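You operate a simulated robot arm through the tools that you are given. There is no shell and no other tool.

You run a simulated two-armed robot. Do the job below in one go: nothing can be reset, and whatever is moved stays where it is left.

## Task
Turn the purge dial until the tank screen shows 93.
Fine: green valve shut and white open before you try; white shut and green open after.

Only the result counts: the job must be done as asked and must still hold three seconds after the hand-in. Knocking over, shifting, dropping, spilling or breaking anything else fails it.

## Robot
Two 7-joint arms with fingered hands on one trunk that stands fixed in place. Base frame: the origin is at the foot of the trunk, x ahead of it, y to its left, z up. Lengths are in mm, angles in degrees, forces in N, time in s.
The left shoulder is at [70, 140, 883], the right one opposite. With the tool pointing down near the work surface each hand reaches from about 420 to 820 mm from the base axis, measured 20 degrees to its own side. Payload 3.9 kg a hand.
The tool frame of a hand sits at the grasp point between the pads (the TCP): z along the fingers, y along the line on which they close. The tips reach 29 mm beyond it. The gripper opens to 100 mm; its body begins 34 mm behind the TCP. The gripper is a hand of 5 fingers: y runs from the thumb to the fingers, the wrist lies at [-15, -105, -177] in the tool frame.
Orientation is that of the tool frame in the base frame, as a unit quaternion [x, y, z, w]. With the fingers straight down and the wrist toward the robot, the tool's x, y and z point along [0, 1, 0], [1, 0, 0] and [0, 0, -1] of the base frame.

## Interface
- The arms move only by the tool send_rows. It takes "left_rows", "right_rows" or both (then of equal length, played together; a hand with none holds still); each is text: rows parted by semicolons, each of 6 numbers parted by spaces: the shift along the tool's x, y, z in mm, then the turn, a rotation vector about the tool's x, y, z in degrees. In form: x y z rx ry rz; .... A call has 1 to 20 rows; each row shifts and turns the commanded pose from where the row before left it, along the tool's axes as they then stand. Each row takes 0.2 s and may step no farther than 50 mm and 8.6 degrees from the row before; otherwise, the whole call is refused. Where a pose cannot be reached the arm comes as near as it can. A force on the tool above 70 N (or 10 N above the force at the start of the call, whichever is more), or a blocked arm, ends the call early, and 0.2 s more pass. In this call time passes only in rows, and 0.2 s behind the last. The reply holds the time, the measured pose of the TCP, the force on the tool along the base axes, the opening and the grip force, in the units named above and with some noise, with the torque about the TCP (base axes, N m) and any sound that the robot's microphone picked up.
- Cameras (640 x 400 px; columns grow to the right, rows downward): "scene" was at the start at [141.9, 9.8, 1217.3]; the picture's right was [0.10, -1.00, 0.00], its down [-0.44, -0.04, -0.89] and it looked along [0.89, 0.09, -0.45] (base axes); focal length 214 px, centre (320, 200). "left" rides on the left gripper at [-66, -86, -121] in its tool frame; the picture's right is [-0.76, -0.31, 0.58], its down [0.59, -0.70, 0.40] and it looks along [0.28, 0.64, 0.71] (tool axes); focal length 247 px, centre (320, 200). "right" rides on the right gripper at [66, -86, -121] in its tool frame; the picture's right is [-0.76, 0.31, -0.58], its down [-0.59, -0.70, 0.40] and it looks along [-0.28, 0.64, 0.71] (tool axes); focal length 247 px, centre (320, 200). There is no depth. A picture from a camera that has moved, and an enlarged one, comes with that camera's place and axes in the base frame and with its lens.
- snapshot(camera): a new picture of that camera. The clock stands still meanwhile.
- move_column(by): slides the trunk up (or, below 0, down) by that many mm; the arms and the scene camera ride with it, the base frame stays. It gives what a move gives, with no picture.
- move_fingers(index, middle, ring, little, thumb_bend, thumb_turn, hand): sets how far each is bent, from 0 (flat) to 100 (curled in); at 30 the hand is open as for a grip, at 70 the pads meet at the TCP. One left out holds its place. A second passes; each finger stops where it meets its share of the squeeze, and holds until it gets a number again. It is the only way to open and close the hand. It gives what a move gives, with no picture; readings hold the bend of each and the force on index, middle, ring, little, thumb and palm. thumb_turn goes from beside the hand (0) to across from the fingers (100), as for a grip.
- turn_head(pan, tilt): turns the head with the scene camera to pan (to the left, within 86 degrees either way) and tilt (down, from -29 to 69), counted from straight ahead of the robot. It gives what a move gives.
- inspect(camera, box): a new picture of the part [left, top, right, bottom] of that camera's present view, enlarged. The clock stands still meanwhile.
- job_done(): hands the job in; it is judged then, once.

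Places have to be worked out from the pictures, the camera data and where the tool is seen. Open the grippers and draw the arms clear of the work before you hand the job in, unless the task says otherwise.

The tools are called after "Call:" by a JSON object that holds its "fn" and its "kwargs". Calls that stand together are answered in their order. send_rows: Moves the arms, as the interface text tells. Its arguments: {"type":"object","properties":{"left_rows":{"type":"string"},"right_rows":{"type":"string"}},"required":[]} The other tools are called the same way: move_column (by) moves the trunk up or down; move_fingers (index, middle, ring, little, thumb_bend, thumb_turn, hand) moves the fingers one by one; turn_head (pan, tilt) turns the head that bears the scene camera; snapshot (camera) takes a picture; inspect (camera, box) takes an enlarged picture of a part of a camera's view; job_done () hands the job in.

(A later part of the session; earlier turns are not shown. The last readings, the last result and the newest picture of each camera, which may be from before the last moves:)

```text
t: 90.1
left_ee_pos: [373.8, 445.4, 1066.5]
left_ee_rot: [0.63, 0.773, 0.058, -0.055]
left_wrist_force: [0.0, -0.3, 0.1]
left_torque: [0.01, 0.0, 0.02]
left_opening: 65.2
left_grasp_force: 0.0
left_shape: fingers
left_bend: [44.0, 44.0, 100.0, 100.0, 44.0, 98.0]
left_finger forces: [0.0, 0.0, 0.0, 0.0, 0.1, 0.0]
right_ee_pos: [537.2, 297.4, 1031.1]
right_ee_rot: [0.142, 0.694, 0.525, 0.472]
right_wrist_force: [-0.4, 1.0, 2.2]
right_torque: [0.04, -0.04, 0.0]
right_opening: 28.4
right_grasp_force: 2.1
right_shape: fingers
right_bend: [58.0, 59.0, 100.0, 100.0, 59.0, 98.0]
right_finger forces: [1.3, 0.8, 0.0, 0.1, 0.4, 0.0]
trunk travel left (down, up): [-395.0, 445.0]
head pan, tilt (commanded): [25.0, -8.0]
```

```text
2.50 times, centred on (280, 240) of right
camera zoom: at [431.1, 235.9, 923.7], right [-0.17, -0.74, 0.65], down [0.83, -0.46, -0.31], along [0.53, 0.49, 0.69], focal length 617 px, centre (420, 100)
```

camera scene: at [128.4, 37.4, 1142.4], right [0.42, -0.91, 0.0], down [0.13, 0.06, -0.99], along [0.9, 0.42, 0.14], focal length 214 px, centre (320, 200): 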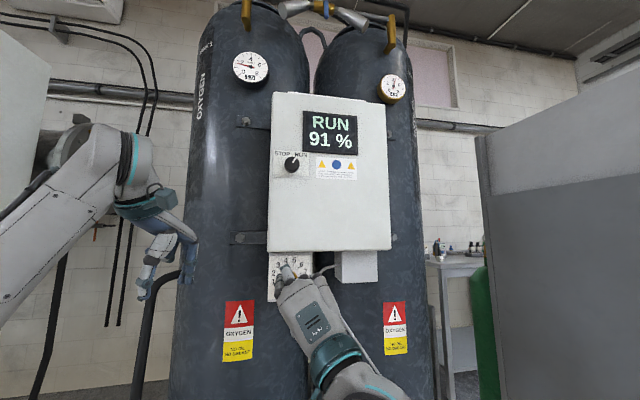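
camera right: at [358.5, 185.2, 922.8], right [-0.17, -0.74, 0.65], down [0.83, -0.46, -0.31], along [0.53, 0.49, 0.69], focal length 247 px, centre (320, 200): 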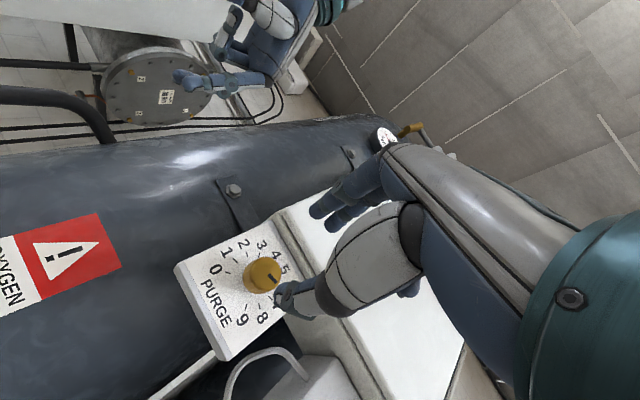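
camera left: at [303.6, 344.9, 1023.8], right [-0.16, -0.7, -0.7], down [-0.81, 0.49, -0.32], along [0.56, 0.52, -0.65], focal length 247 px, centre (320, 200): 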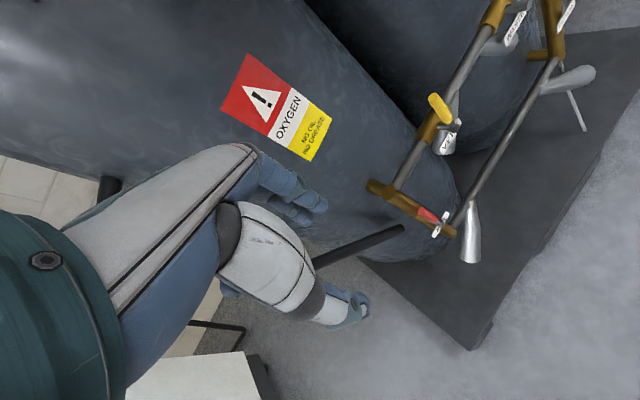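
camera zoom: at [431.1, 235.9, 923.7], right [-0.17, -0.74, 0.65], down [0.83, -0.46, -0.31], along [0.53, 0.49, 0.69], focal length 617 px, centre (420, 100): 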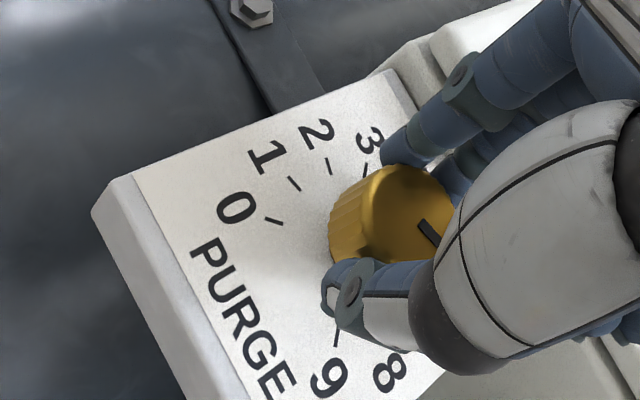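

All three digits touch the knob. I squeeze a bit firmer.

Call:
{"fn": "move_fingers", "kwargs": {"hand": "right", "index": 68, "middle": 68, "thumb_bend": 68}}

Call:
{"fn": "inspect", "kwargs": {"camera": "right", "box": [180, 160, 380, 320]}}

Call:
{"fn": "inspect", "kwargs": {"camera": "scene", "box": [260, 90, 400, 200]}}

```text
t: 91.1
left_ee_pos: [372.9, 444.9, 1066.8]
left_ee_rot: [0.63, 0.772, 0.058, -0.055]
left_wrist_force: [-0.2, -0.3, 0.1]
left_torque: [-0.01, 0.02, 0.03]
left_opening: 64.9
left_grasp_force: 0.1
left_shape: fingers
left_bend: [44.0, 44.0, 100.0, 100.0, 44.0, 98.0]
left_finger forces: [0.0, 0.0, 0.1, 0.0, 0.1, 0.1]
right_ee_pos: [537.4, 296.0, 1032.4]
right_ee_rot: [0.142, 0.693, 0.525, 0.473]
right_wrist_force: [0.2, 4.0, 6.8]
right_torque: [0.07, -0.13, 0.03]
right_opening: 25.4
right_grasp_force: 8.9
right_shape: fingers
right_bend: [60.0, 62.0, 100.0, 100.0, 63.0, 97.0]
right_finger forces: [7.5, 5.0, 0.0, 0.0, 5.1, 0.0]
trunk travel left (down, up): [-395.0, 445.0]
head pan, tilt (commanded): [25.0, -8.0]
```

```text
2.50 times, centred on (280, 240) of right
camera zoom: at [430.7, 236.1, 924.3], right [-0.17, -0.74, 0.65], down [0.83, -0.46, -0.31], along [0.53, 0.49, 0.7], focal length 617 px, centre (420, 100)
```

zoom: 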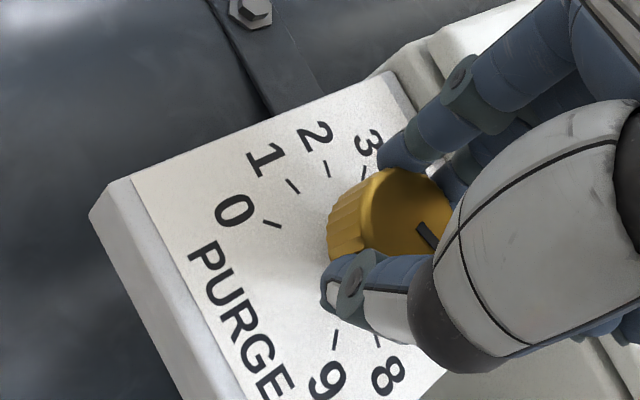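

```text
3.64 times, centred on (330, 145) of scene
camera zoom: at [127.5, 37.5, 1142.5], right [0.42, -0.91, 0.0], down [0.13, 0.06, -0.99], along [0.9, 0.42, 0.14], focal length 780 px, centre (284, 400)
```

zoom: 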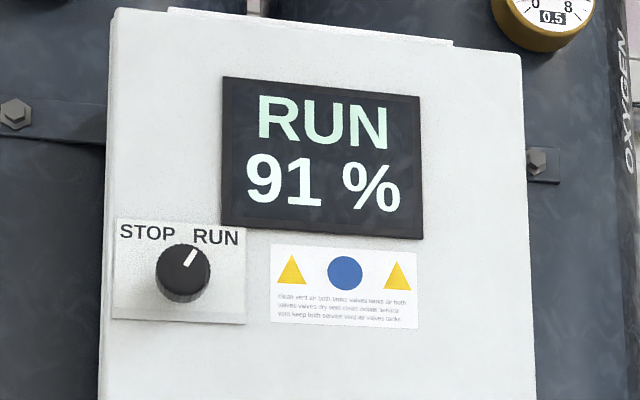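

The grip holds with 5–7 N per digit. I turn the knob 15° clockwise as a test and read the screen.

Call:
{"fn": "send_rows", "kwargs": {"right_rows": "0 0.5 0 0 0 5; 0 0 0 0 0 5; 0 0 0 0 0 5"}}

Call:
{"fn": "inspect", "kwargs": {"camera": "scene", "box": [260, 90, 400, 200]}}

Call:
{"fn": "inspect", "kwargs": {"camera": "right", "box": [180, 160, 380, 320]}}

```text
t: 91.9
left_ee_pos: [375.1, 443.8, 1066.6]
left_ee_rot: [0.631, 0.772, 0.058, -0.056]
left_wrist_force: [0.1, -0.8, -0.2]
left_torque: [0.07, -0.02, 0.0]
left_opening: 65.2
left_grasp_force: 0.0
left_shape: fingers
left_bend: [44.0, 44.0, 100.0, 100.0, 44.0, 98.0]
left_finger forces: [0.0, 0.0, 0.1, 0.1, 0.0, 0.0]
right_ee_pos: [548.4, 278.0, 1042.5]
right_ee_rot: [0.245, 0.659, 0.586, 0.402]
right_wrist_force: [2.8, -1.6, -1.2]
right_torque: [-0.08, 0.01, -0.07]
right_opening: 10.5
right_grasp_force: 1.3
right_shape: fingers
right_bend: [68.0, 68.0, 100.0, 100.0, 66.0, 98.0]
right_finger forces: [0.2, 0.0, 0.0, 0.0, 2.8, 0.0]
trunk travel left (down, up): [-395.0, 445.0]
head pan, tilt (commanded): [25.0, -8.0]
```

```text
3.64 times, centred on (330, 145) of scene
camera zoom: at [129.2, 36.0, 1142.3], right [0.42, -0.91, 0.0], down [0.13, 0.06, -0.99], along [0.9, 0.42, 0.14], focal length 780 px, centre (284, 400)
```

zoom: 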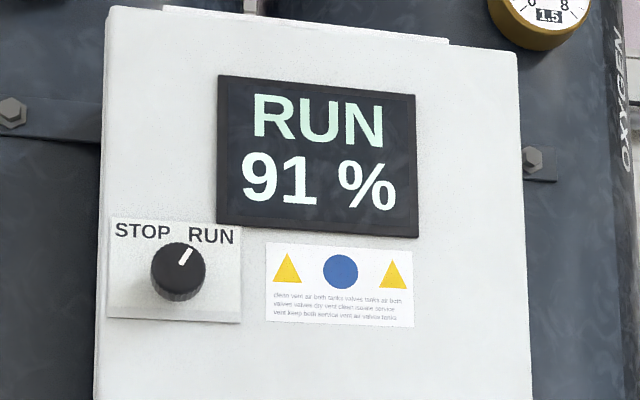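

```text
2.50 times, centred on (280, 240) of right
camera zoom: at [425.5, 245.4, 942.7], right [-0.1, -0.88, 0.47], down [0.76, -0.37, -0.54], along [0.65, 0.31, 0.7], focal length 617 px, centre (420, 100)
```

zoom: 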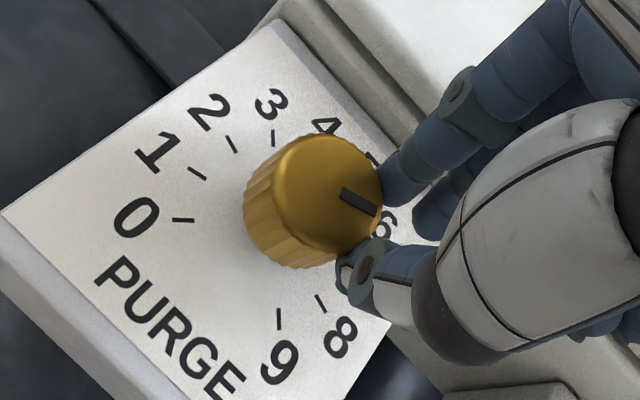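

The hand slid off to the right of the knob as the arm drifted during the turn; the screen still reads 91. I open the fingers and back out before looking at the pose.

Call:
{"fn": "move_fingers", "kwargs": {"hand": "right", "index": 46, "middle": 46, "thumb_bend": 46}}

Call:
{"fn": "snapshot", "kwargs": {"camera": "right"}}

Call:
{"fn": "snapshot", "kwargs": {"camera": "scene"}}

```text
t: 92.9
left_ee_pos: [374.4, 445.3, 1065.0]
left_ee_rot: [0.63, 0.772, 0.058, -0.055]
left_wrist_force: [0.1, -0.1, 0.3]
left_torque: [-0.02, 0.02, 0.01]
left_opening: 65.0
left_grasp_force: 0.0
left_shape: fingers
left_bend: [44.0, 44.0, 100.0, 100.0, 44.0, 98.0]
left_finger forces: [0.0, 0.1, 0.0, 0.0, 0.1, 0.0]
right_ee_pos: [542.3, 283.4, 1045.6]
right_ee_rot: [0.24, 0.659, 0.589, 0.401]
right_wrist_force: [-0.5, -0.9, 0.0]
right_torque: [-0.01, 0.03, -0.02]
right_opening: 59.7
right_grasp_force: 0.0
right_shape: fingers
right_bend: [46.0, 46.0, 100.0, 100.0, 46.0, 98.0]
right_finger forces: [0.1, 0.2, 0.0, 0.0, 0.0, 0.0]
trunk travel left (down, up): [-395.0, 445.0]
head pan, tilt (commanded): [25.0, -8.0]
```

```text
taken
camera right: at [420.0, 249.1, 945.0], right [-0.09, -0.88, 0.47], down [0.76, -0.37, -0.53], along [0.64, 0.31, 0.7], focal length 247 px, centre (320, 200)
```

right: 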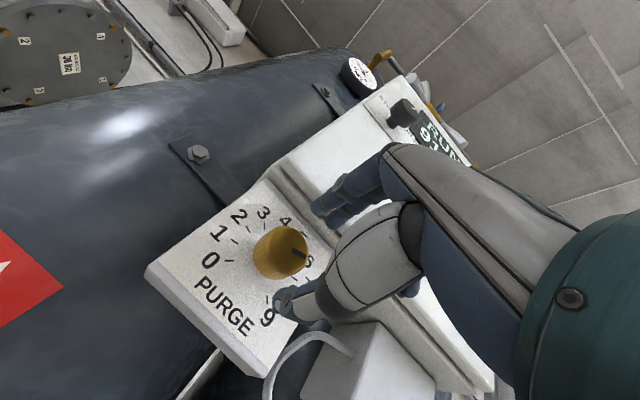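

```text
taken
camera scene: at [128.2, 37.2, 1142.4], right [0.42, -0.91, 0.0], down [0.13, 0.06, -0.99], along [0.9, 0.42, 0.14], focal length 214 px, centre (320, 200)
```

scene: 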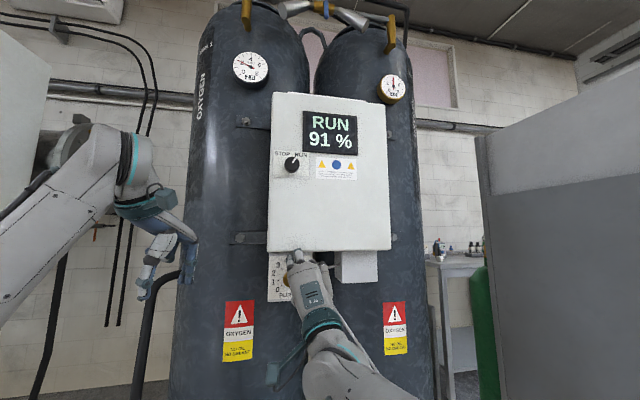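

No contact forces remain, yet the hand is held about 20 mm off: the arm itself seems to be pressing on the robot's own body when the wrist comes too far left. I back out along the axis and check the dial.

Call:
{"fn": "send_rows", "kwargs": {"right_rows": "0 0 -15 0 0 0; 0 0 -15 0 0 0; 0 0 -20 0 0 0"}}

Call:
{"fn": "inspect", "kwargs": {"camera": "right", "box": [160, 160, 360, 340]}}

Call:
{"fn": "inspect", "kwargs": {"camera": "scene", "box": [240, 220, 400, 340]}}

```text
t: 93.7
left_ee_pos: [373.4, 445.5, 1065.8]
left_ee_rot: [0.63, 0.772, 0.059, -0.055]
left_wrist_force: [0.3, 0.2, -0.6]
left_torque: [-0.04, -0.03, 0.0]
left_opening: 65.2
left_grasp_force: 0.1
left_shape: fingers
left_bend: [44.0, 44.0, 100.0, 100.0, 44.0, 98.0]
left_finger forces: [0.2, 0.0, 0.0, 0.0, 0.1, 0.1]
right_ee_pos: [495.4, 268.1, 1031.3]
right_ee_rot: [0.232, 0.669, 0.582, 0.4]
right_wrist_force: [-0.3, 0.0, -1.0]
right_torque: [0.0, 0.0, -0.01]
right_opening: 59.7
right_grasp_force: 0.0
right_shape: fingers
right_bend: [46.0, 46.0, 100.0, 100.0, 46.0, 98.0]
right_finger forces: [0.0, 0.0, 0.0, 0.0, 0.0, 0.0]
trunk travel left (down, up): [-395.0, 445.0]
head pan, tilt (commanded): [25.0, -8.0]
```

```text
2.22 times, centred on (260, 250) of right
camera zoom: at [373.3, 229.4, 931.7], right [-0.08, -0.86, 0.5], down [0.77, -0.37, -0.52], along [0.64, 0.34, 0.69], focal length 549 px, centre (453, 89)
```

zoom: 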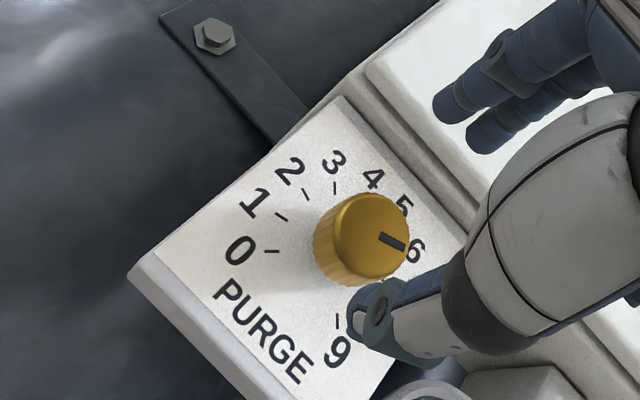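

```text
3.33 times, centred on (320, 280) of scene
camera zoom: at [127.6, 37.1, 1142.5], right [0.42, -0.91, 0.0], down [0.13, 0.06, -0.99], along [0.9, 0.42, 0.14], focal length 715 px, centre (320, -67)
```

zoom: 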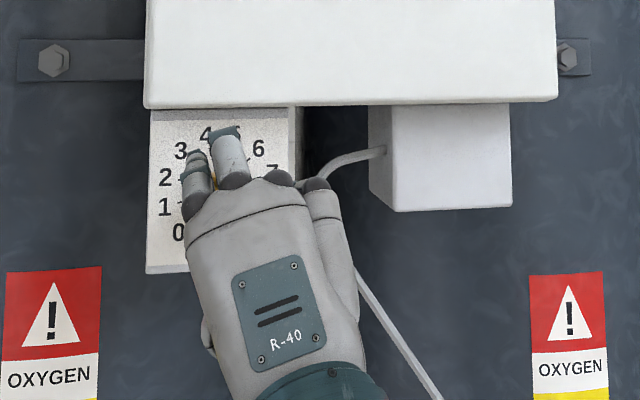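

The dial still points at about 7. I now roll the hand 60° further counter-clockwise (wrist going to the right, away from the body) and check that the arm follows.

Call:
{"fn": "send_rows", "kwargs": {"right_rows": "0 0 -5 0 0 -7.5; 0 0 -5 0 0 -7.5; 0 0 0 0 0 -7.5; 0 0 0 0 0 -7.5; 0 0 0 0 0 -7.5; 0 0 0 0 0 -7.5; 0 0 0 0 0 -7.5; 0 0 0 0 0 -7.5"}}

Call:
{"fn": "snapshot", "kwargs": {"camera": "right"}}

Call:
{"fn": "snapshot", "kwargs": {"camera": "scene"}}

```text
t: 95.5
left_ee_pos: [373.8, 445.8, 1065.0]
left_ee_rot: [0.63, 0.773, 0.058, -0.054]
left_wrist_force: [-0.1, 0.3, 0.5]
left_torque: [0.0, 0.0, -0.02]
left_opening: 65.1
left_grasp_force: 0.1
left_shape: fingers
left_bend: [44.0, 44.0, 100.0, 100.0, 44.0, 98.0]
left_finger forces: [0.0, 0.0, 0.1, 0.0, 0.0, 0.0]
right_ee_pos: [487.6, 260.8, 1030.9]
right_ee_rot: [-0.134, 0.695, 0.303, 0.638]
right_wrist_force: [-0.1, -0.3, -0.4]
right_torque: [-0.03, -0.03, 0.01]
right_opening: 60.1
right_grasp_force: 0.1
right_shape: fingers
right_bend: [46.0, 46.0, 100.0, 100.0, 46.0, 98.0]
right_finger forces: [0.0, 0.0, 0.1, 0.0, 0.0, 0.1]
trunk travel left (down, up): [-395.0, 445.0]
head pan, tilt (commanded): [25.0, -8.0]
```

```text
taken
camera right: at [430.3, 136.5, 946.5], right [-0.53, -0.25, 0.81], down [0.81, -0.43, 0.39], along [0.25, 0.87, 0.43], focal length 247 px, centre (320, 200)
```

right: 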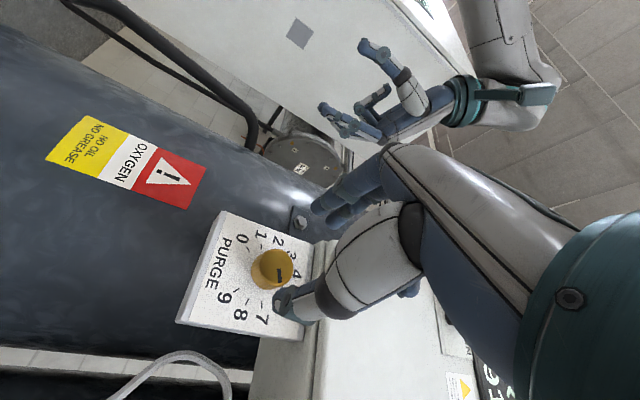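

```text
taken
camera scene: at [128.2, 37.2, 1142.4], right [0.42, -0.91, 0.0], down [0.13, 0.06, -0.99], along [0.9, 0.42, 0.14], focal length 214 px, centre (320, 200)
```

scene: 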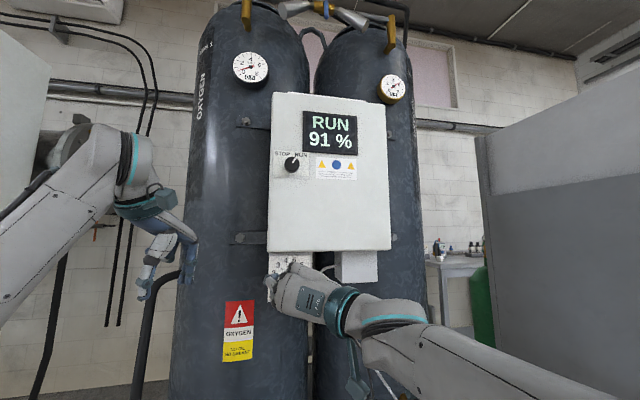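

The arm follows perfectly in this pose, 75 mm before the knob. I advance 45 mm with a small correction and check alignment.

Call:
{"fn": "send_rows", "kwargs": {"right_rows": "1 -0.8 15 0 0 0; 1 -0.8 15 0 0 0; 0 0 15 0 0 0"}}

Call:
{"fn": "inspect", "kwargs": {"camera": "right", "box": [180, 160, 380, 320]}}

Call:
{"fn": "inspect", "kwargs": {"camera": "scene", "box": [250, 230, 340, 320]}}

```text
t: 96.3
left_ee_pos: [374.2, 445.9, 1065.3]
left_ee_rot: [0.63, 0.772, 0.058, -0.054]
left_wrist_force: [0.3, 0.1, -0.7]
left_torque: [0.0, -0.01, 0.0]
left_opening: 65.1
left_grasp_force: 0.0
left_shape: fingers
left_bend: [44.0, 44.0, 100.0, 100.0, 44.0, 98.0]
left_finger forces: [0.0, 0.0, 0.0, 0.0, 0.0, 0.1]
right_ee_pos: [525.7, 286.6, 1027.7]
right_ee_rot: [-0.134, 0.696, 0.304, 0.637]
right_wrist_force: [-0.1, 0.2, 0.4]
right_torque: [-0.02, 0.0, -0.02]
right_opening: 59.9
right_grasp_force: 0.0
right_shape: fingers
right_bend: [46.0, 46.0, 100.0, 100.0, 46.0, 98.0]
right_finger forces: [0.0, 0.0, 0.0, 0.0, 0.1, 0.0]
trunk travel left (down, up): [-395.0, 445.0]
head pan, tilt (commanded): [25.0, -8.0]
```

```text
2.50 times, centred on (280, 240) of right
camera zoom: at [467.1, 162.9, 943.2], right [-0.53, -0.25, 0.81], down [0.81, -0.43, 0.39], along [0.25, 0.87, 0.43], focal length 617 px, centre (420, 100)
```

zoom: 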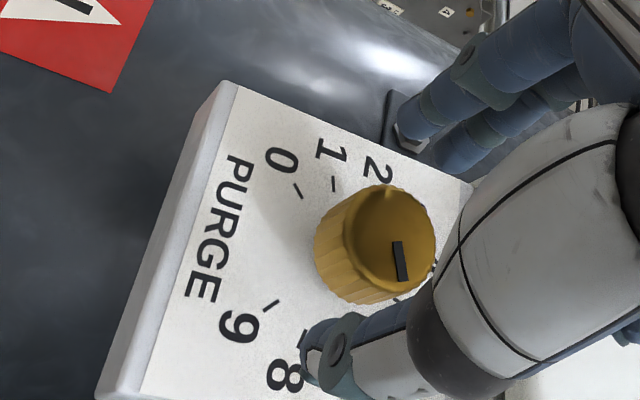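

```text
4.44 times, centred on (295, 275) of scene
camera zoom: at [128.5, 37.5, 1142.3], right [0.42, -0.91, 0.0], down [0.13, 0.06, -0.99], along [0.9, 0.42, 0.14], focal length 953 px, centre (431, -133)
```

zoom: 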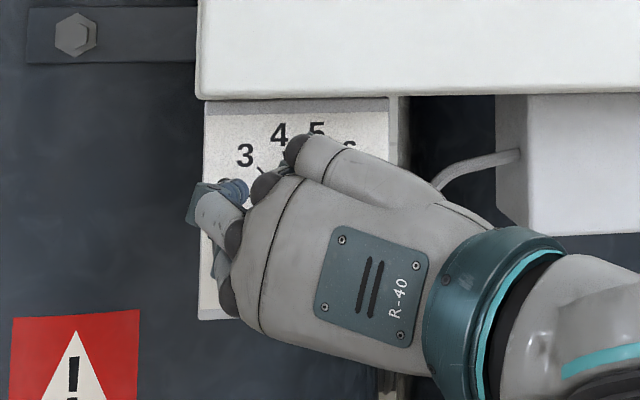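

Well centred. I advance 15 mm to the grasp depth.

Call:
{"fn": "send_rows", "kwargs": {"right_rows": "-0.5 -0.5 8 0 0 0; -0.5 -0.5 8 0 0 0"}}

Call:
{"fn": "inspect", "kwargs": {"camera": "right", "box": [180, 160, 380, 320]}}

```text
t: 96.9
left_ee_pos: [374.7, 445.3, 1065.4]
left_ee_rot: [0.629, 0.773, 0.059, -0.055]
left_wrist_force: [0.2, -0.2, -0.9]
left_torque: [0.02, 0.0, 0.02]
left_opening: 65.2
left_grasp_force: 0.0
left_shape: fingers
left_bend: [44.0, 44.0, 100.0, 100.0, 44.0, 98.0]
left_finger forces: [0.0, 0.0, 0.0, 0.1, 0.0, 0.0]
right_ee_pos: [537.4, 285.1, 1049.5]
right_ee_rot: [-0.125, 0.688, 0.311, 0.644]
right_wrist_force: [0.4, -0.1, 0.0]
right_torque: [0.01, -0.04, 0.01]
right_opening: 59.9
right_grasp_force: 0.0
right_shape: fingers
right_bend: [46.0, 46.0, 100.0, 100.0, 46.0, 98.0]
right_finger forces: [0.0, 0.1, 0.0, 0.0, 0.0, 0.0]
trunk travel left (down, up): [-395.0, 445.0]
head pan, tilt (commanded): [25.0, -8.0]
```

```text
2.50 times, centred on (280, 240) of right
camera zoom: at [479.5, 163.8, 960.3], right [-0.54, -0.28, 0.8], down [0.81, -0.44, 0.39], along [0.25, 0.85, 0.46], focal length 617 px, centre (420, 100)
```

zoom: 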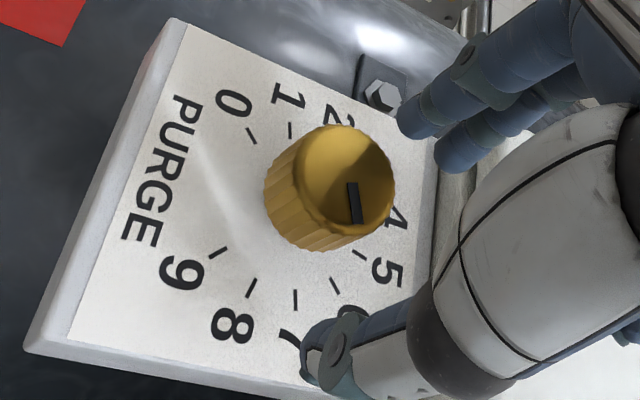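

The hand rose about 20 mm again with no tool force, so some arm link must be touching something or at its stop. I look from both other cameras for the cause.

Call:
{"fn": "snapshot", "kwargs": {"camera": "scene"}}

Call:
{"fn": "snapshot", "kwargs": {"camera": "left"}}

Call:
{"fn": "snapshot", "kwargs": {"camera": "right"}}

```text
taken
camera scene: at [128.2, 37.0, 1142.4], right [0.42, -0.91, 0.0], down [0.13, 0.06, -0.99], along [0.9, 0.42, 0.14], focal length 214 px, centre (320, 200)
```

scene: 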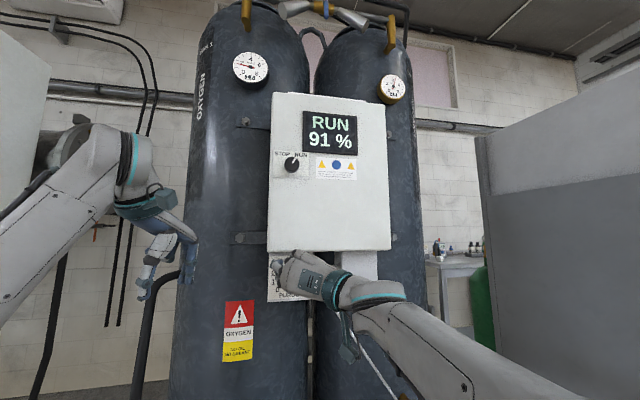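

```text
taken
camera left: at [303.7, 345.1, 1173.7], right [-0.16, -0.7, -0.7], down [-0.81, 0.49, -0.32], along [0.56, 0.52, -0.65], focal length 247 px, centre (320, 200)
```

left: 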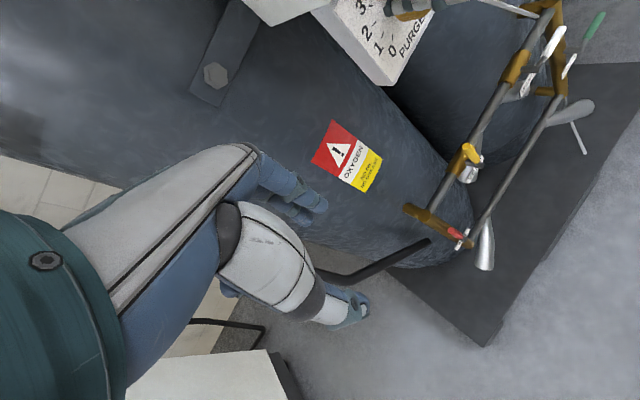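

```text
taken
camera right: at [479.5, 163.8, 960.3], right [-0.54, -0.28, 0.8], down [0.81, -0.44, 0.39], along [0.25, 0.85, 0.46], focal length 247 px, centre (320, 200)
```

right: 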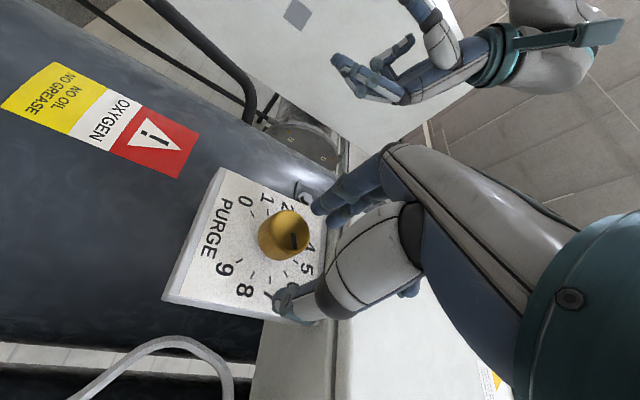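

Nothing visible touches near the machine. I turn the head down to see where the right elbow and upper arm are in this stuck posture.

Call:
{"fn": "turn_head", "kwargs": {"pan": 0, "tilt": 55}}

Call:
{"fn": "snapshot", "kwargs": {"camera": "scene"}}

```text
t: 98.2
left_ee_pos: [373.6, 445.1, 1066.3]
left_ee_rot: [0.63, 0.772, 0.058, -0.054]
left_wrist_force: [0.3, 0.2, -1.0]
left_torque: [0.01, 0.01, 0.0]
left_opening: 65.1
left_grasp_force: 0.0
left_shape: fingers
left_bend: [44.0, 44.0, 100.0, 100.0, 44.0, 98.0]
left_finger forces: [0.0, 0.0, 0.0, 0.0, 0.0, 0.1]
right_ee_pos: [543.2, 282.9, 1044.9]
right_ee_rot: [-0.122, 0.691, 0.309, 0.642]
right_wrist_force: [-0.3, 0.1, 0.6]
right_torque: [0.0, -0.04, -0.01]
right_opening: 59.7
right_grasp_force: 0.0
right_shape: fingers
right_bend: [46.0, 46.0, 100.0, 100.0, 46.0, 98.0]
right_finger forces: [0.1, 0.0, 0.1, 0.0, 0.0, 0.1]
trunk travel left (down, up): [-395.0, 445.0]
head pan, tilt (commanded): [0.0, 55.0]
```

```text
taken
camera scene: at [122.8, 1.0, 1045.8], right [0.0, -1.0, 0.0], down [-0.82, 0.0, -0.57], along [0.57, 0.0, -0.82], focal length 214 px, centre (320, 200)
```

scene: 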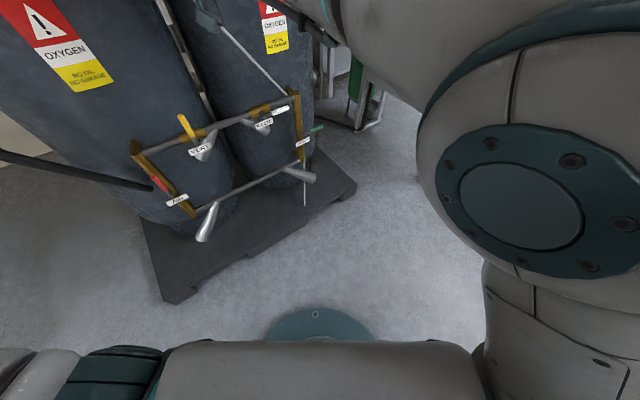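

The elbow is out to the right and free of everything I can see. I wait two seconds in place to see whether the arm is merely moving slowly.

Call:
{"fn": "send_rows", "kwargs": {"right_rows": "0 0 0 0 0 0; 0 0 0 0 0 0; 0 0 0 0 0 0; 0 0 0 0 0 0; 0 0 0 0 0 0; 0 0 0 0 0 0; 0 0 0 0 0 0; 0 0 0 0 0 0; 0 0 0 0 0 0; 0 0 0 0 0 0"}}

```text
t: 100.4
left_ee_pos: [374.1, 445.3, 1065.9]
left_ee_rot: [0.63, 0.772, 0.058, -0.054]
left_wrist_force: [0.6, 0.2, -0.2]
left_torque: [0.01, 0.02, -0.03]
left_opening: 65.3
left_grasp_force: 0.0
left_shape: fingers
left_bend: [44.0, 44.0, 100.0, 100.0, 44.0, 98.0]
left_finger forces: [0.1, 0.0, 0.0, 0.0, 0.0, 0.0]
right_ee_pos: [545.3, 283.1, 1042.7]
right_ee_rot: [-0.121, 0.691, 0.311, 0.641]
right_wrist_force: [0.2, 1.0, 0.4]
right_torque: [-0.01, 0.03, -0.05]
right_opening: 59.7
right_grasp_force: 0.0
right_shape: fingers
right_bend: [46.0, 46.0, 100.0, 100.0, 46.0, 98.0]
right_finger forces: [0.0, 0.1, 0.0, 0.1, 0.0, 0.0]
trunk travel left (down, up): [-395.0, 445.0]
head pan, tilt (commanded): [0.0, 55.0]
```

It stays put about 15 mm right and 15 mm above the commanded place. I look toward the right shoulder and elbow for a contact there.

Call:
{"fn": "turn_head", "kwargs": {"pan": -50, "tilt": 40}}

Call:
{"fn": "snapshot", "kwargs": {"camera": "scene"}}

Call:
{"fn": "turn_head", "kwargs": {"pan": 0, "tilt": 10}}

Call:
{"fn": "snapshot", "kwargs": {"camera": "scene"}}

```text
t: 101.6
left_ee_pos: [374.6, 444.9, 1065.9]
left_ee_rot: [0.63, 0.772, 0.058, -0.055]
left_wrist_force: [-0.6, -0.3, -0.4]
left_torque: [0.04, -0.01, 0.0]
left_opening: 65.0
left_grasp_force: 0.1
left_shape: fingers
left_bend: [44.0, 44.0, 100.0, 100.0, 44.0, 98.0]
left_finger forces: [0.1, 0.0, 0.0, 0.0, 0.0, 0.1]
right_ee_pos: [545.2, 283.6, 1043.3]
right_ee_rot: [-0.12, 0.691, 0.31, 0.641]
right_wrist_force: [0.1, 0.0, 0.1]
right_torque: [0.01, 0.04, -0.01]
right_opening: 59.6
right_grasp_force: 0.0
right_shape: fingers
right_bend: [46.0, 46.0, 100.0, 100.0, 46.0, 98.0]
right_finger forces: [0.0, 0.0, 0.0, 0.0, 0.0, 0.0]
trunk travel left (down, up): [-395.0, 445.0]
head pan, tilt (commanded): [-50.0, 40.0]
```

```text
taken
camera scene: at [105.3, -64.1, 1066.4], right [-0.77, -0.64, 0.0], down [-0.41, 0.49, -0.77], along [0.49, -0.59, -0.64], focal length 214 px, centre (320, 200)
```

scene: 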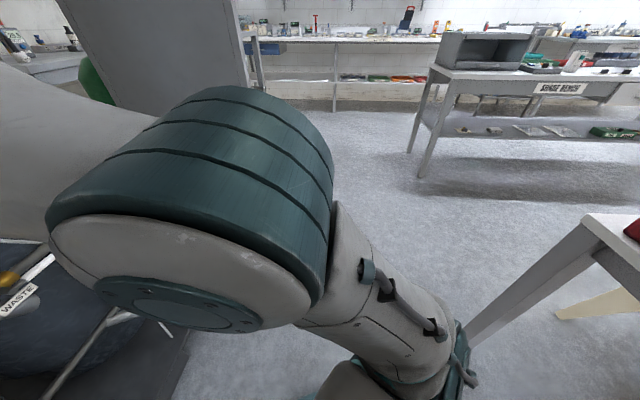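

```text
t: 102.8
left_ee_pos: [374.2, 444.6, 1065.3]
left_ee_rot: [0.63, 0.772, 0.059, -0.056]
left_wrist_force: [-0.3, 0.2, 0.4]
left_torque: [-0.01, 0.03, -0.01]
left_opening: 64.9
left_grasp_force: 0.0
left_shape: fingers
left_bend: [44.0, 44.0, 100.0, 100.0, 44.0, 98.0]
left_finger forces: [0.1, 0.0, 0.0, 0.0, 0.0, 0.0]
right_ee_pos: [544.2, 282.3, 1043.8]
right_ee_rot: [-0.121, 0.692, 0.31, 0.641]
right_wrist_force: [0.3, -0.2, -0.2]
right_torque: [-0.02, 0.04, 0.0]
right_opening: 59.9
right_grasp_force: 0.0
right_shape: fingers
right_bend: [46.0, 46.0, 100.0, 100.0, 46.0, 98.0]
right_finger forces: [0.1, 0.0, 0.0, 0.0, 0.1, 0.0]
trunk travel left (down, up): [-395.0, 445.0]
head pan, tilt (commanded): [0.0, 10.0]
```

```text
taken
camera scene: at [143.6, 0.9, 1114.1], right [0.0, -1.0, 0.0], down [-0.17, 0.0, -0.98], along [0.98, 0.0, -0.17], focal length 214 px, centre (320, 200)
```

scene: 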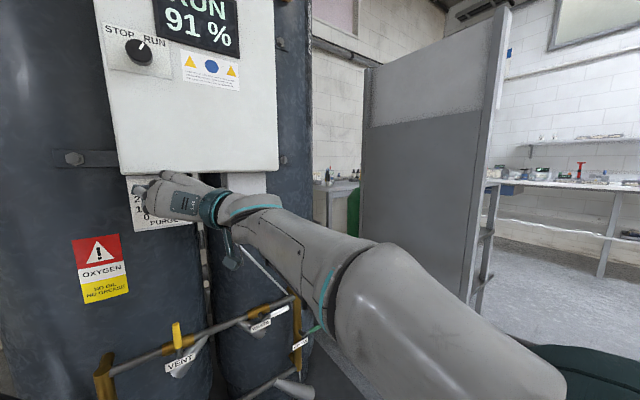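

The offset matches a rotation at the right shoulder about the forward axis: that joint is at its limit when the right arm reaches this far across. By mirror logic the left arm should manage with the hand rolled clockwise (wrist to its own side), so I withdraw the right hand well to the right and restore its earlier attitude.

Call:
{"fn": "send_rows", "kwargs": {"right_rows": "0 0 -25 0 0 0; 0 0 -25 0 0 0; 0 0 -25 0 0 0; -4.7 -31.8 -24.1 0 0 0; -4.7 -31.8 -24.1 0 0 0; -4.7 -31.8 -24.1 0 0 0; -4.7 -31.8 -24.1 0 0 0; -4.7 -31.8 -24.1 0 0 0; -4.7 -31.8 -24.1 0 0 0; -4.7 -31.8 -24.1 0 0 0; -4.7 -31.8 -24.1 0 0 0"}}

Call:
{"fn": "send_rows", "kwargs": {"right_rows": "0 0 0 0 0 8.3; 0 0 0 0 0 8.3; 0 0 0 0 0 8.3; 0 0 0 0 0 8.3; 0 0 0 0 0 8.3; 0 0 0 0 0 8.3; 0 0 0 0 0 8.3; 0 0 0 0 0 8.3; 0 0 0 0 0 8.3; 0 0 0 7.6 0 0; 0 0 0 7.6 0 0; 0 0 0 7.6 0 0; 0 0 0 7.6 0 0"}}

Call:
{"fn": "turn_head", "kwargs": {"pan": 25, "tilt": 5}}

Call:
{"fn": "snapshot", "kwargs": {"camera": "scene"}}

```text
t: 105.2
left_ee_pos: [374.3, 444.0, 1066.5]
left_ee_rot: [0.63, 0.772, 0.059, -0.056]
left_wrist_force: [0.5, -0.2, -0.3]
left_torque: [0.02, -0.03, 0.0]
left_opening: 65.0
left_grasp_force: 0.0
left_shape: fingers
left_bend: [44.0, 44.0, 100.0, 100.0, 44.0, 98.0]
left_finger forces: [0.1, 0.1, 0.0, 0.0, 0.1, 0.0]
right_ee_pos: [475.1, -69.4, 1002.8]
right_ee_rot: [-0.133, 0.695, 0.304, 0.638]
right_wrist_force: [-0.3, -0.5, 0.1]
right_torque: [-0.04, -0.01, -0.03]
right_opening: 59.8
right_grasp_force: 0.1
right_shape: fingers
right_bend: [46.0, 46.0, 100.0, 100.0, 46.0, 98.0]
right_finger forces: [0.0, 0.0, 0.0, 0.1, 0.0, 0.1]
trunk travel left (down, up): [-395.0, 445.0]
head pan, tilt (commanded): [0.0, 10.0]
```

```text
t: 108.0
left_ee_pos: [373.9, 446.1, 1065.3]
left_ee_rot: [0.63, 0.772, 0.059, -0.055]
left_wrist_force: [-0.5, 1.2, 1.4]
left_torque: [0.01, -0.03, 0.01]
left_opening: 64.9
left_grasp_force: 0.1
left_shape: fingers
left_bend: [44.0, 44.0, 100.0, 100.0, 44.0, 98.0]
left_finger forces: [0.0, 0.1, 0.1, 0.0, 0.0, 0.1]
right_ee_pos: [474.1, -68.8, 1002.1]
right_ee_rot: [0.388, 0.776, 0.441, 0.229]
right_wrist_force: [-0.2, 0.1, -0.7]
right_torque: [-0.02, 0.01, 0.02]
right_opening: 59.8
right_grasp_force: 0.0
right_shape: fingers
right_bend: [46.0, 46.0, 100.0, 100.0, 46.0, 98.0]
right_finger forces: [0.1, 0.0, 0.1, 0.0, 0.0, 0.0]
trunk travel left (down, up): [-395.0, 445.0]
head pan, tilt (commanded): [0.0, 10.0]
```

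```text
t: 108.8
left_ee_pos: [374.0, 445.4, 1066.2]
left_ee_rot: [0.63, 0.773, 0.058, -0.054]
left_wrist_force: [0.4, -1.0, 0.9]
left_torque: [0.0, 0.0, 0.02]
left_opening: 65.0
left_grasp_force: 0.0
left_shape: fingers
left_bend: [44.0, 44.0, 100.0, 100.0, 44.0, 98.0]
left_finger forces: [0.0, 0.1, 0.1, 0.0, 0.0, 0.1]
right_ee_pos: [475.9, -68.5, 1001.4]
right_ee_rot: [0.388, 0.777, 0.441, 0.228]
right_wrist_force: [0.7, -0.2, -0.1]
right_torque: [0.01, 0.0, 0.01]
right_opening: 59.7
right_grasp_force: 0.1
right_shape: fingers
right_bend: [46.0, 46.0, 100.0, 100.0, 46.0, 98.0]
right_finger forces: [0.0, 0.0, 0.0, 0.0, 0.0, 0.1]
trunk travel left (down, up): [-395.0, 445.0]
head pan, tilt (commanded): [25.0, 5.0]
```

```text
taken
camera scene: at [133.9, 39.7, 1122.2], right [0.42, -0.91, 0.0], down [-0.08, -0.04, -1.0], along [0.9, 0.42, -0.09], focal length 214 px, centre (320, 200)
```

scene: 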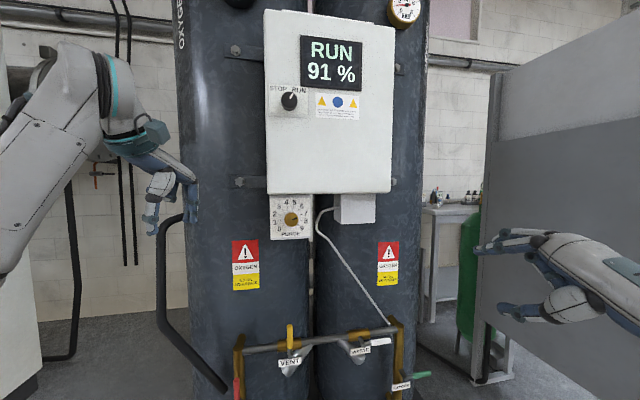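

The right hand is parked. I now turn the left hand in place (86° about one fixed tool axis) so that it faces the machine with a 45° clockwise roll.

Call:
{"fn": "send_rows", "kwargs": {"left_rows": "0 -10 0 -6.66 3.95 0.97; 0 -10 0 -6.66 3.95 0.97; 0 0 0 -6.66 3.95 0.97; 0 0 0 -6.66 3.95 0.97; 0 0 0 -6.66 3.95 0.97; 0 0 0 -6.66 3.95 0.97; 0 0 0 -6.66 3.95 0.97; 0 0 0 -6.66 3.95 0.97; 0 0 0 -6.66 3.95 0.97; 0 0 0 -6.66 3.95 0.97; 0 0 0 -6.66 3.95 0.97"}}

Call:
{"fn": "snapshot", "kwargs": {"camera": "scene"}}

Call:
{"fn": "snapshot", "kwargs": {"camera": "left"}}

```text
t: 111.2
left_ee_pos: [355.6, 440.6, 1064.7]
left_ee_rot: [0.538, 0.458, 0.705, 0.055]
left_wrist_force: [-0.2, -0.4, 0.3]
left_torque: [-0.02, 0.02, 0.0]
left_opening: 65.0
left_grasp_force: 0.0
left_shape: fingers
left_bend: [44.0, 44.0, 100.0, 100.0, 44.0, 98.0]
left_finger forces: [0.1, 0.0, 0.0, 0.0, 0.0, 0.0]
right_ee_pos: [475.1, -69.0, 1002.4]
right_ee_rot: [0.389, 0.777, 0.44, 0.228]
right_wrist_force: [0.4, 0.1, 0.1]
right_torque: [-0.02, 0.02, 0.0]
right_opening: 60.1
right_grasp_force: 0.1
right_shape: fingers
right_bend: [46.0, 46.0, 100.0, 100.0, 46.0, 98.0]
right_finger forces: [0.0, 0.1, 0.0, 0.0, 0.0, 0.1]
trunk travel left (down, up): [-395.0, 445.0]
head pan, tilt (commanded): [25.0, 5.0]
```

```text
taken
camera scene: at [133.9, 40.1, 1122.2], right [0.42, -0.91, 0.0], down [-0.08, -0.04, -1.0], along [0.9, 0.42, -0.09], focal length 214 px, centre (320, 200)
```

scene: 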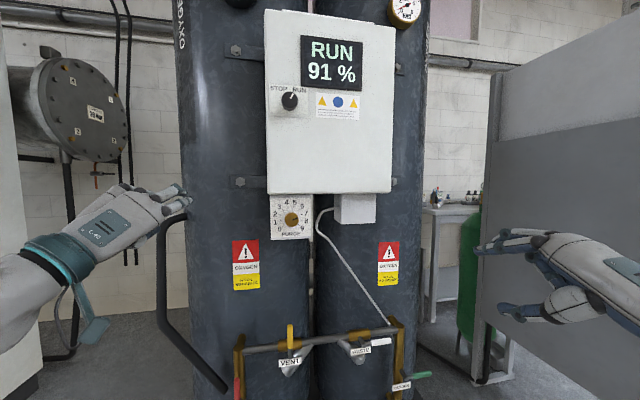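

```text
taken
camera left: at [247.1, 381.6, 958.0], right [0.65, 0.08, -0.75], down [-0.21, 0.97, -0.08], along [0.73, 0.21, 0.65], focal length 247 px, centre (320, 200)
```

left: 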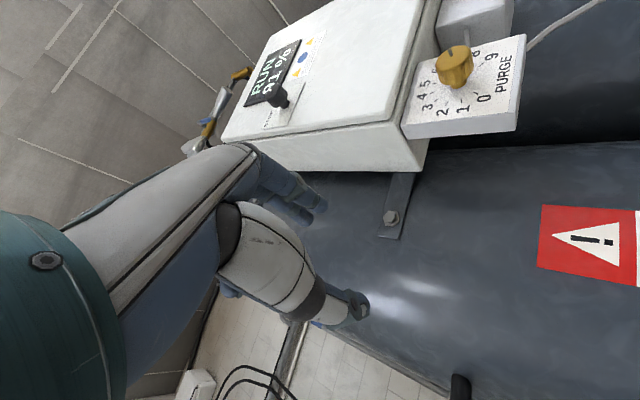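

The left hand now faces the machine with the planned roll, without reach trouble. I slide it right to stand about 85 mm in front of the knob.

Call:
{"fn": "send_rows", "kwargs": {"left_rows": "-30.4 22.2 -2 0 0 0; -30.4 22.2 -2 0 0 0; -30.4 22.2 -2 0 0 0; -30.4 22.2 -2 0 0 0; -30.4 22.2 -2 0 0 0; -30.4 22.2 -2 0 0 0"}}

Call:
{"fn": "snapshot", "kwargs": {"camera": "left"}}

Call:
{"fn": "snapshot", "kwargs": {"camera": "scene"}}

```text
t: 112.8
left_ee_pos: [395.2, 257.8, 1116.4]
left_ee_rot: [0.451, 0.446, 0.766, 0.105]
left_wrist_force: [-0.7, -0.3, -0.4]
left_torque: [0.03, -0.04, 0.01]
left_opening: 65.1
left_grasp_force: 0.0
left_shape: fingers
left_bend: [44.0, 44.0, 100.0, 100.0, 44.0, 98.0]
left_finger forces: [0.0, 0.0, 0.0, 0.0, 0.0, 0.0]
left hand out of reach, approached as far as the arm can: row 4, 5
right_ee_pos: [474.3, -68.4, 1000.8]
right_ee_rot: [0.389, 0.776, 0.44, 0.228]
right_wrist_force: [-0.4, -0.9, -0.1]
right_torque: [-0.04, 0.0, -0.02]
right_opening: 59.7
right_grasp_force: 0.1
right_shape: fingers
right_bend: [46.0, 46.0, 100.0, 100.0, 46.0, 98.0]
right_finger forces: [0.0, 0.0, 0.0, 0.1, 0.0, 0.0]
trunk travel left (down, up): [-395.0, 445.0]
head pan, tilt (commanded): [25.0, 5.0]
stopped in row 6 (left hand): the arm was blocked; the commanded pose is now the measured one
```

```text
taken
camera left: at [315.6, 200.4, 988.8], right [0.81, 0.09, -0.58], down [-0.19, 0.97, -0.12], along [0.55, 0.21, 0.81], focal length 247 px, centre (320, 200)
```

left: 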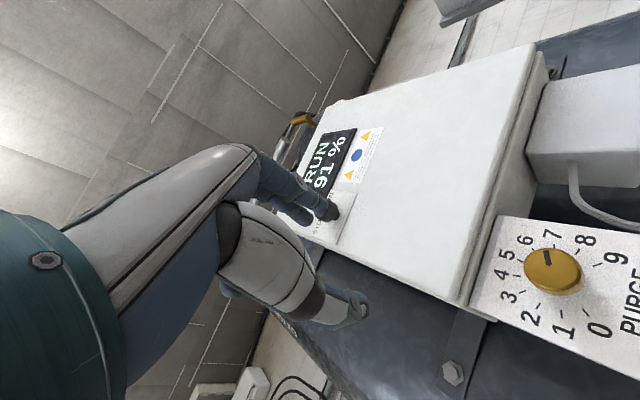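

```text
taken
camera scene: at [133.5, 40.8, 1122.1], right [0.42, -0.91, 0.0], down [-0.08, -0.04, -1.0], along [0.9, 0.42, -0.09], focal length 214 px, centre (320, 200)
```

scene: 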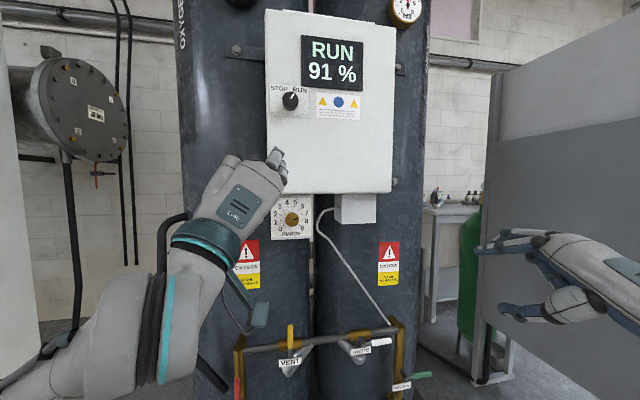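

The left arm folded too tightly (its shoulder is too near in height), so the hand tipped up, still 150 mm clear of the panel. I lower the trunk by 120 to give the arm room, then restore the hand's attitude.

Call:
{"fn": "move_column", "kwargs": {"by": -120}}

Call:
{"fn": "send_rows", "kwargs": {"left_rows": "0 0 0 3.95 -4 3.7; 0 0 0 3.95 -4 3.7"}}

Call:
{"fn": "snapshot", "kwargs": {"camera": "left"}}

Call:
{"fn": "snapshot", "kwargs": {"camera": "scene"}}

```text
t: 114.3
left_ee_pos: [395.3, 258.2, 997.0]
left_ee_rot: [0.452, 0.445, 0.766, 0.103]
left_wrist_force: [0.0, -0.6, 0.2]
left_torque: [0.0, 0.0, -0.03]
left_opening: 65.0
left_grasp_force: 0.1
left_shape: fingers
left_bend: [44.0, 44.0, 100.0, 100.0, 44.0, 98.0]
left_finger forces: [0.1, 0.1, 0.0, 0.0, 0.0, 0.0]
right_ee_pos: [476.0, -70.5, 880.7]
right_ee_rot: [0.39, 0.776, 0.44, 0.228]
right_wrist_force: [0.2, -0.5, 0.5]
right_torque: [0.01, 0.02, -0.02]
right_opening: 60.1
right_grasp_force: 0.1
right_shape: fingers
right_bend: [46.0, 46.0, 100.0, 100.0, 46.0, 98.0]
right_finger forces: [0.0, 0.1, 0.0, 0.1, 0.0, 0.0]
trunk travel left (down, up): [-275.0, 565.0]
head pan, tilt (commanded): [25.0, 5.0]
```

```text
t: 114.9
left_ee_pos: [394.9, 257.1, 997.7]
left_ee_rot: [0.54, 0.458, 0.705, 0.053]
left_wrist_force: [0.1, -0.1, -0.9]
left_torque: [-0.04, 0.0, 0.0]
left_opening: 65.2
left_grasp_force: 0.0
left_shape: fingers
left_bend: [44.0, 44.0, 100.0, 100.0, 44.0, 98.0]
left_finger forces: [0.0, 0.0, 0.1, 0.0, 0.0, 0.0]
right_ee_pos: [475.7, -70.3, 881.5]
right_ee_rot: [0.39, 0.777, 0.44, 0.227]
right_wrist_force: [-0.1, 0.2, -0.2]
right_torque: [0.01, 0.03, -0.01]
right_opening: 60.1
right_grasp_force: 0.0
right_shape: fingers
right_bend: [46.0, 46.0, 100.0, 100.0, 46.0, 98.0]
right_finger forces: [0.0, 0.0, 0.1, 0.0, 0.1, 0.0]
trunk travel left (down, up): [-275.0, 565.0]
head pan, tilt (commanded): [25.0, 5.0]
```

```text
taken
camera left: at [288.1, 198.2, 891.3], right [0.65, 0.09, -0.75], down [-0.22, 0.97, -0.08], along [0.73, 0.21, 0.65], focal length 247 px, centre (320, 200)
```

left: 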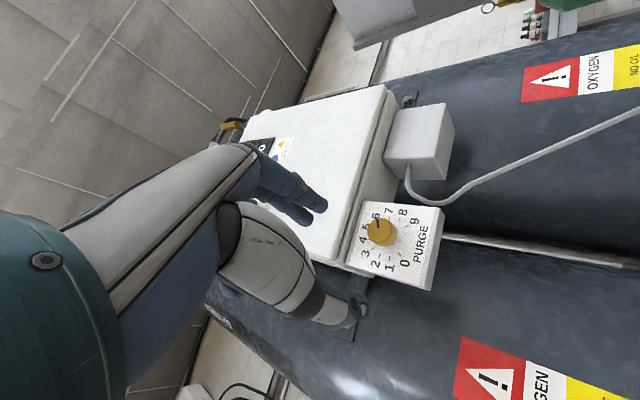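

```text
taken
camera scene: at [133.8, 39.7, 1002.2], right [0.42, -0.91, 0.0], down [-0.08, -0.04, -1.0], along [0.9, 0.42, -0.09], focal length 214 px, centre (320, 200)
```

scene: 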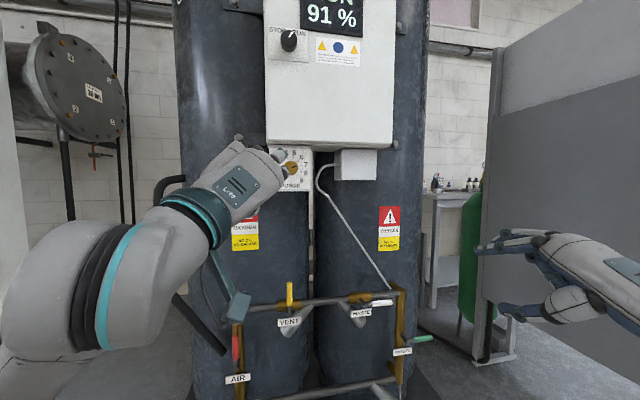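

The attitude is right and within reach. I move the left hand in front of the knob, about 75 mm from its face.

Call:
{"fn": "send_rows", "kwargs": {"left_rows": "-3.4 14.7 18.5 0 0 0; -3.4 14.7 18.5 0 0 0; -3.4 14.7 18.5 0 0 0; -3.4 14.7 18.5 0 0 0"}}

Call:
{"fn": "snapshot", "kwargs": {"camera": "left"}}

Call:
{"fn": "snapshot", "kwargs": {"camera": "scene"}}

```text
t: 115.9
left_ee_pos: [485.0, 260.6, 1030.1]
left_ee_rot: [0.538, 0.459, 0.705, 0.054]
left_wrist_force: [-0.3, 0.1, 0.5]
left_torque: [-0.03, 0.01, -0.02]
left_opening: 64.8
left_grasp_force: 0.1
left_shape: fingers
left_bend: [44.0, 44.0, 100.0, 100.0, 44.0, 98.0]
left_finger forces: [0.0, 0.1, 0.0, 0.0, 0.1, 0.0]
right_ee_pos: [475.2, -70.2, 881.9]
right_ee_rot: [0.39, 0.776, 0.44, 0.228]
right_wrist_force: [0.0, 0.1, 0.3]
right_torque: [0.01, -0.03, -0.02]
right_opening: 60.3
right_grasp_force: 0.0
right_shape: fingers
right_bend: [46.0, 46.0, 100.0, 100.0, 46.0, 98.0]
right_finger forces: [0.0, 0.1, 0.1, 0.1, 0.0, 0.1]
trunk travel left (down, up): [-275.0, 565.0]
head pan, tilt (commanded): [25.0, 5.0]
```

```text
taken
camera left: at [378.9, 200.8, 923.7], right [0.65, 0.09, -0.75], down [-0.22, 0.97, -0.08], along [0.73, 0.21, 0.65], focal length 247 px, centre (320, 200)
```

left: 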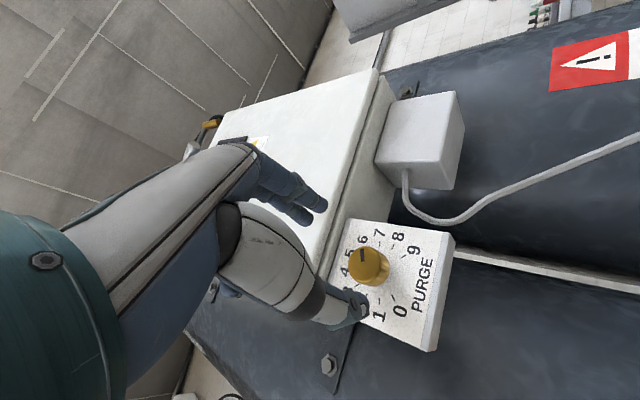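

```text
taken
camera scene: at [133.9, 39.8, 1002.1], right [0.42, -0.91, 0.0], down [-0.08, -0.04, -1.0], along [0.9, 0.42, -0.09], focal length 214 px, centre (320, 200)
```

scene: 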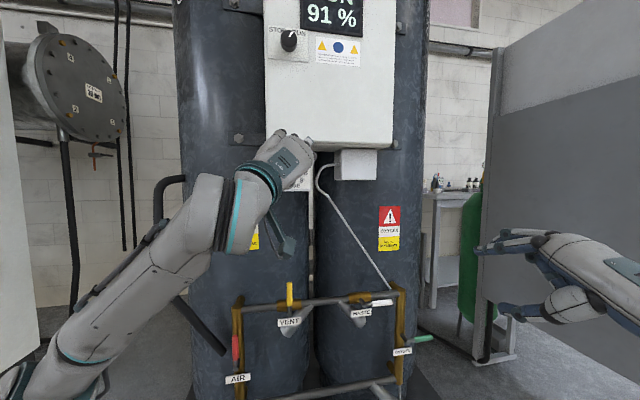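

The left arm tracks exactly at this roll. Knob is within 3 mm of the axis; I advance 45 mm with a small correction.

Call:
{"fn": "send_rows", "kwargs": {"left_rows": "-1 -0.5 15 0 0 0; -1 -0.5 15 0 0 0; 0 0 15 0 0 0"}}

Call:
{"fn": "inspect", "kwargs": {"camera": "left", "box": [260, 160, 460, 320]}}

```text
t: 116.7
left_ee_pos: [522.0, 286.0, 1027.4]
left_ee_rot: [0.538, 0.459, 0.705, 0.053]
left_wrist_force: [-0.2, -0.5, 0.0]
left_torque: [0.02, -0.01, 0.0]
left_opening: 64.9
left_grasp_force: 0.1
left_shape: fingers
left_bend: [44.0, 44.0, 100.0, 100.0, 44.0, 98.0]
left_finger forces: [0.0, 0.1, 0.1, 0.1, 0.0, 0.0]
right_ee_pos: [473.9, -69.3, 881.5]
right_ee_rot: [0.39, 0.776, 0.44, 0.228]
right_wrist_force: [-0.1, -0.1, -0.3]
right_torque: [-0.04, -0.02, -0.01]
right_opening: 60.1
right_grasp_force: 0.1
right_shape: fingers
right_bend: [46.0, 46.0, 100.0, 100.0, 46.0, 98.0]
right_finger forces: [0.0, 0.1, 0.0, 0.1, 0.0, 0.0]
trunk travel left (down, up): [-275.0, 565.0]
head pan, tilt (commanded): [25.0, 5.0]
```

```text
2.50 times, centred on (360, 240) of left
camera zoom: at [415.1, 226.7, 921.4], right [0.65, 0.08, -0.75], down [-0.22, 0.97, -0.08], along [0.73, 0.21, 0.65], focal length 617 px, centre (220, 100)
```

zoom: 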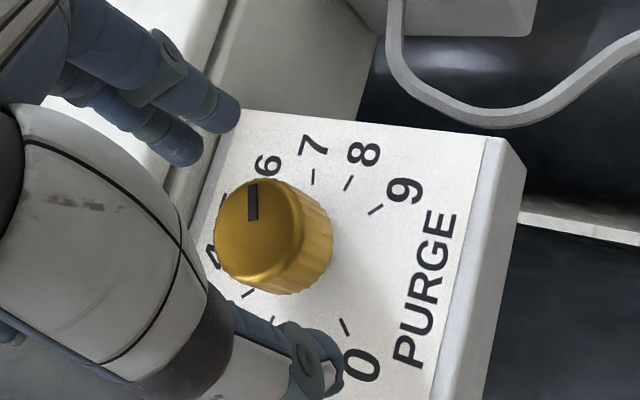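

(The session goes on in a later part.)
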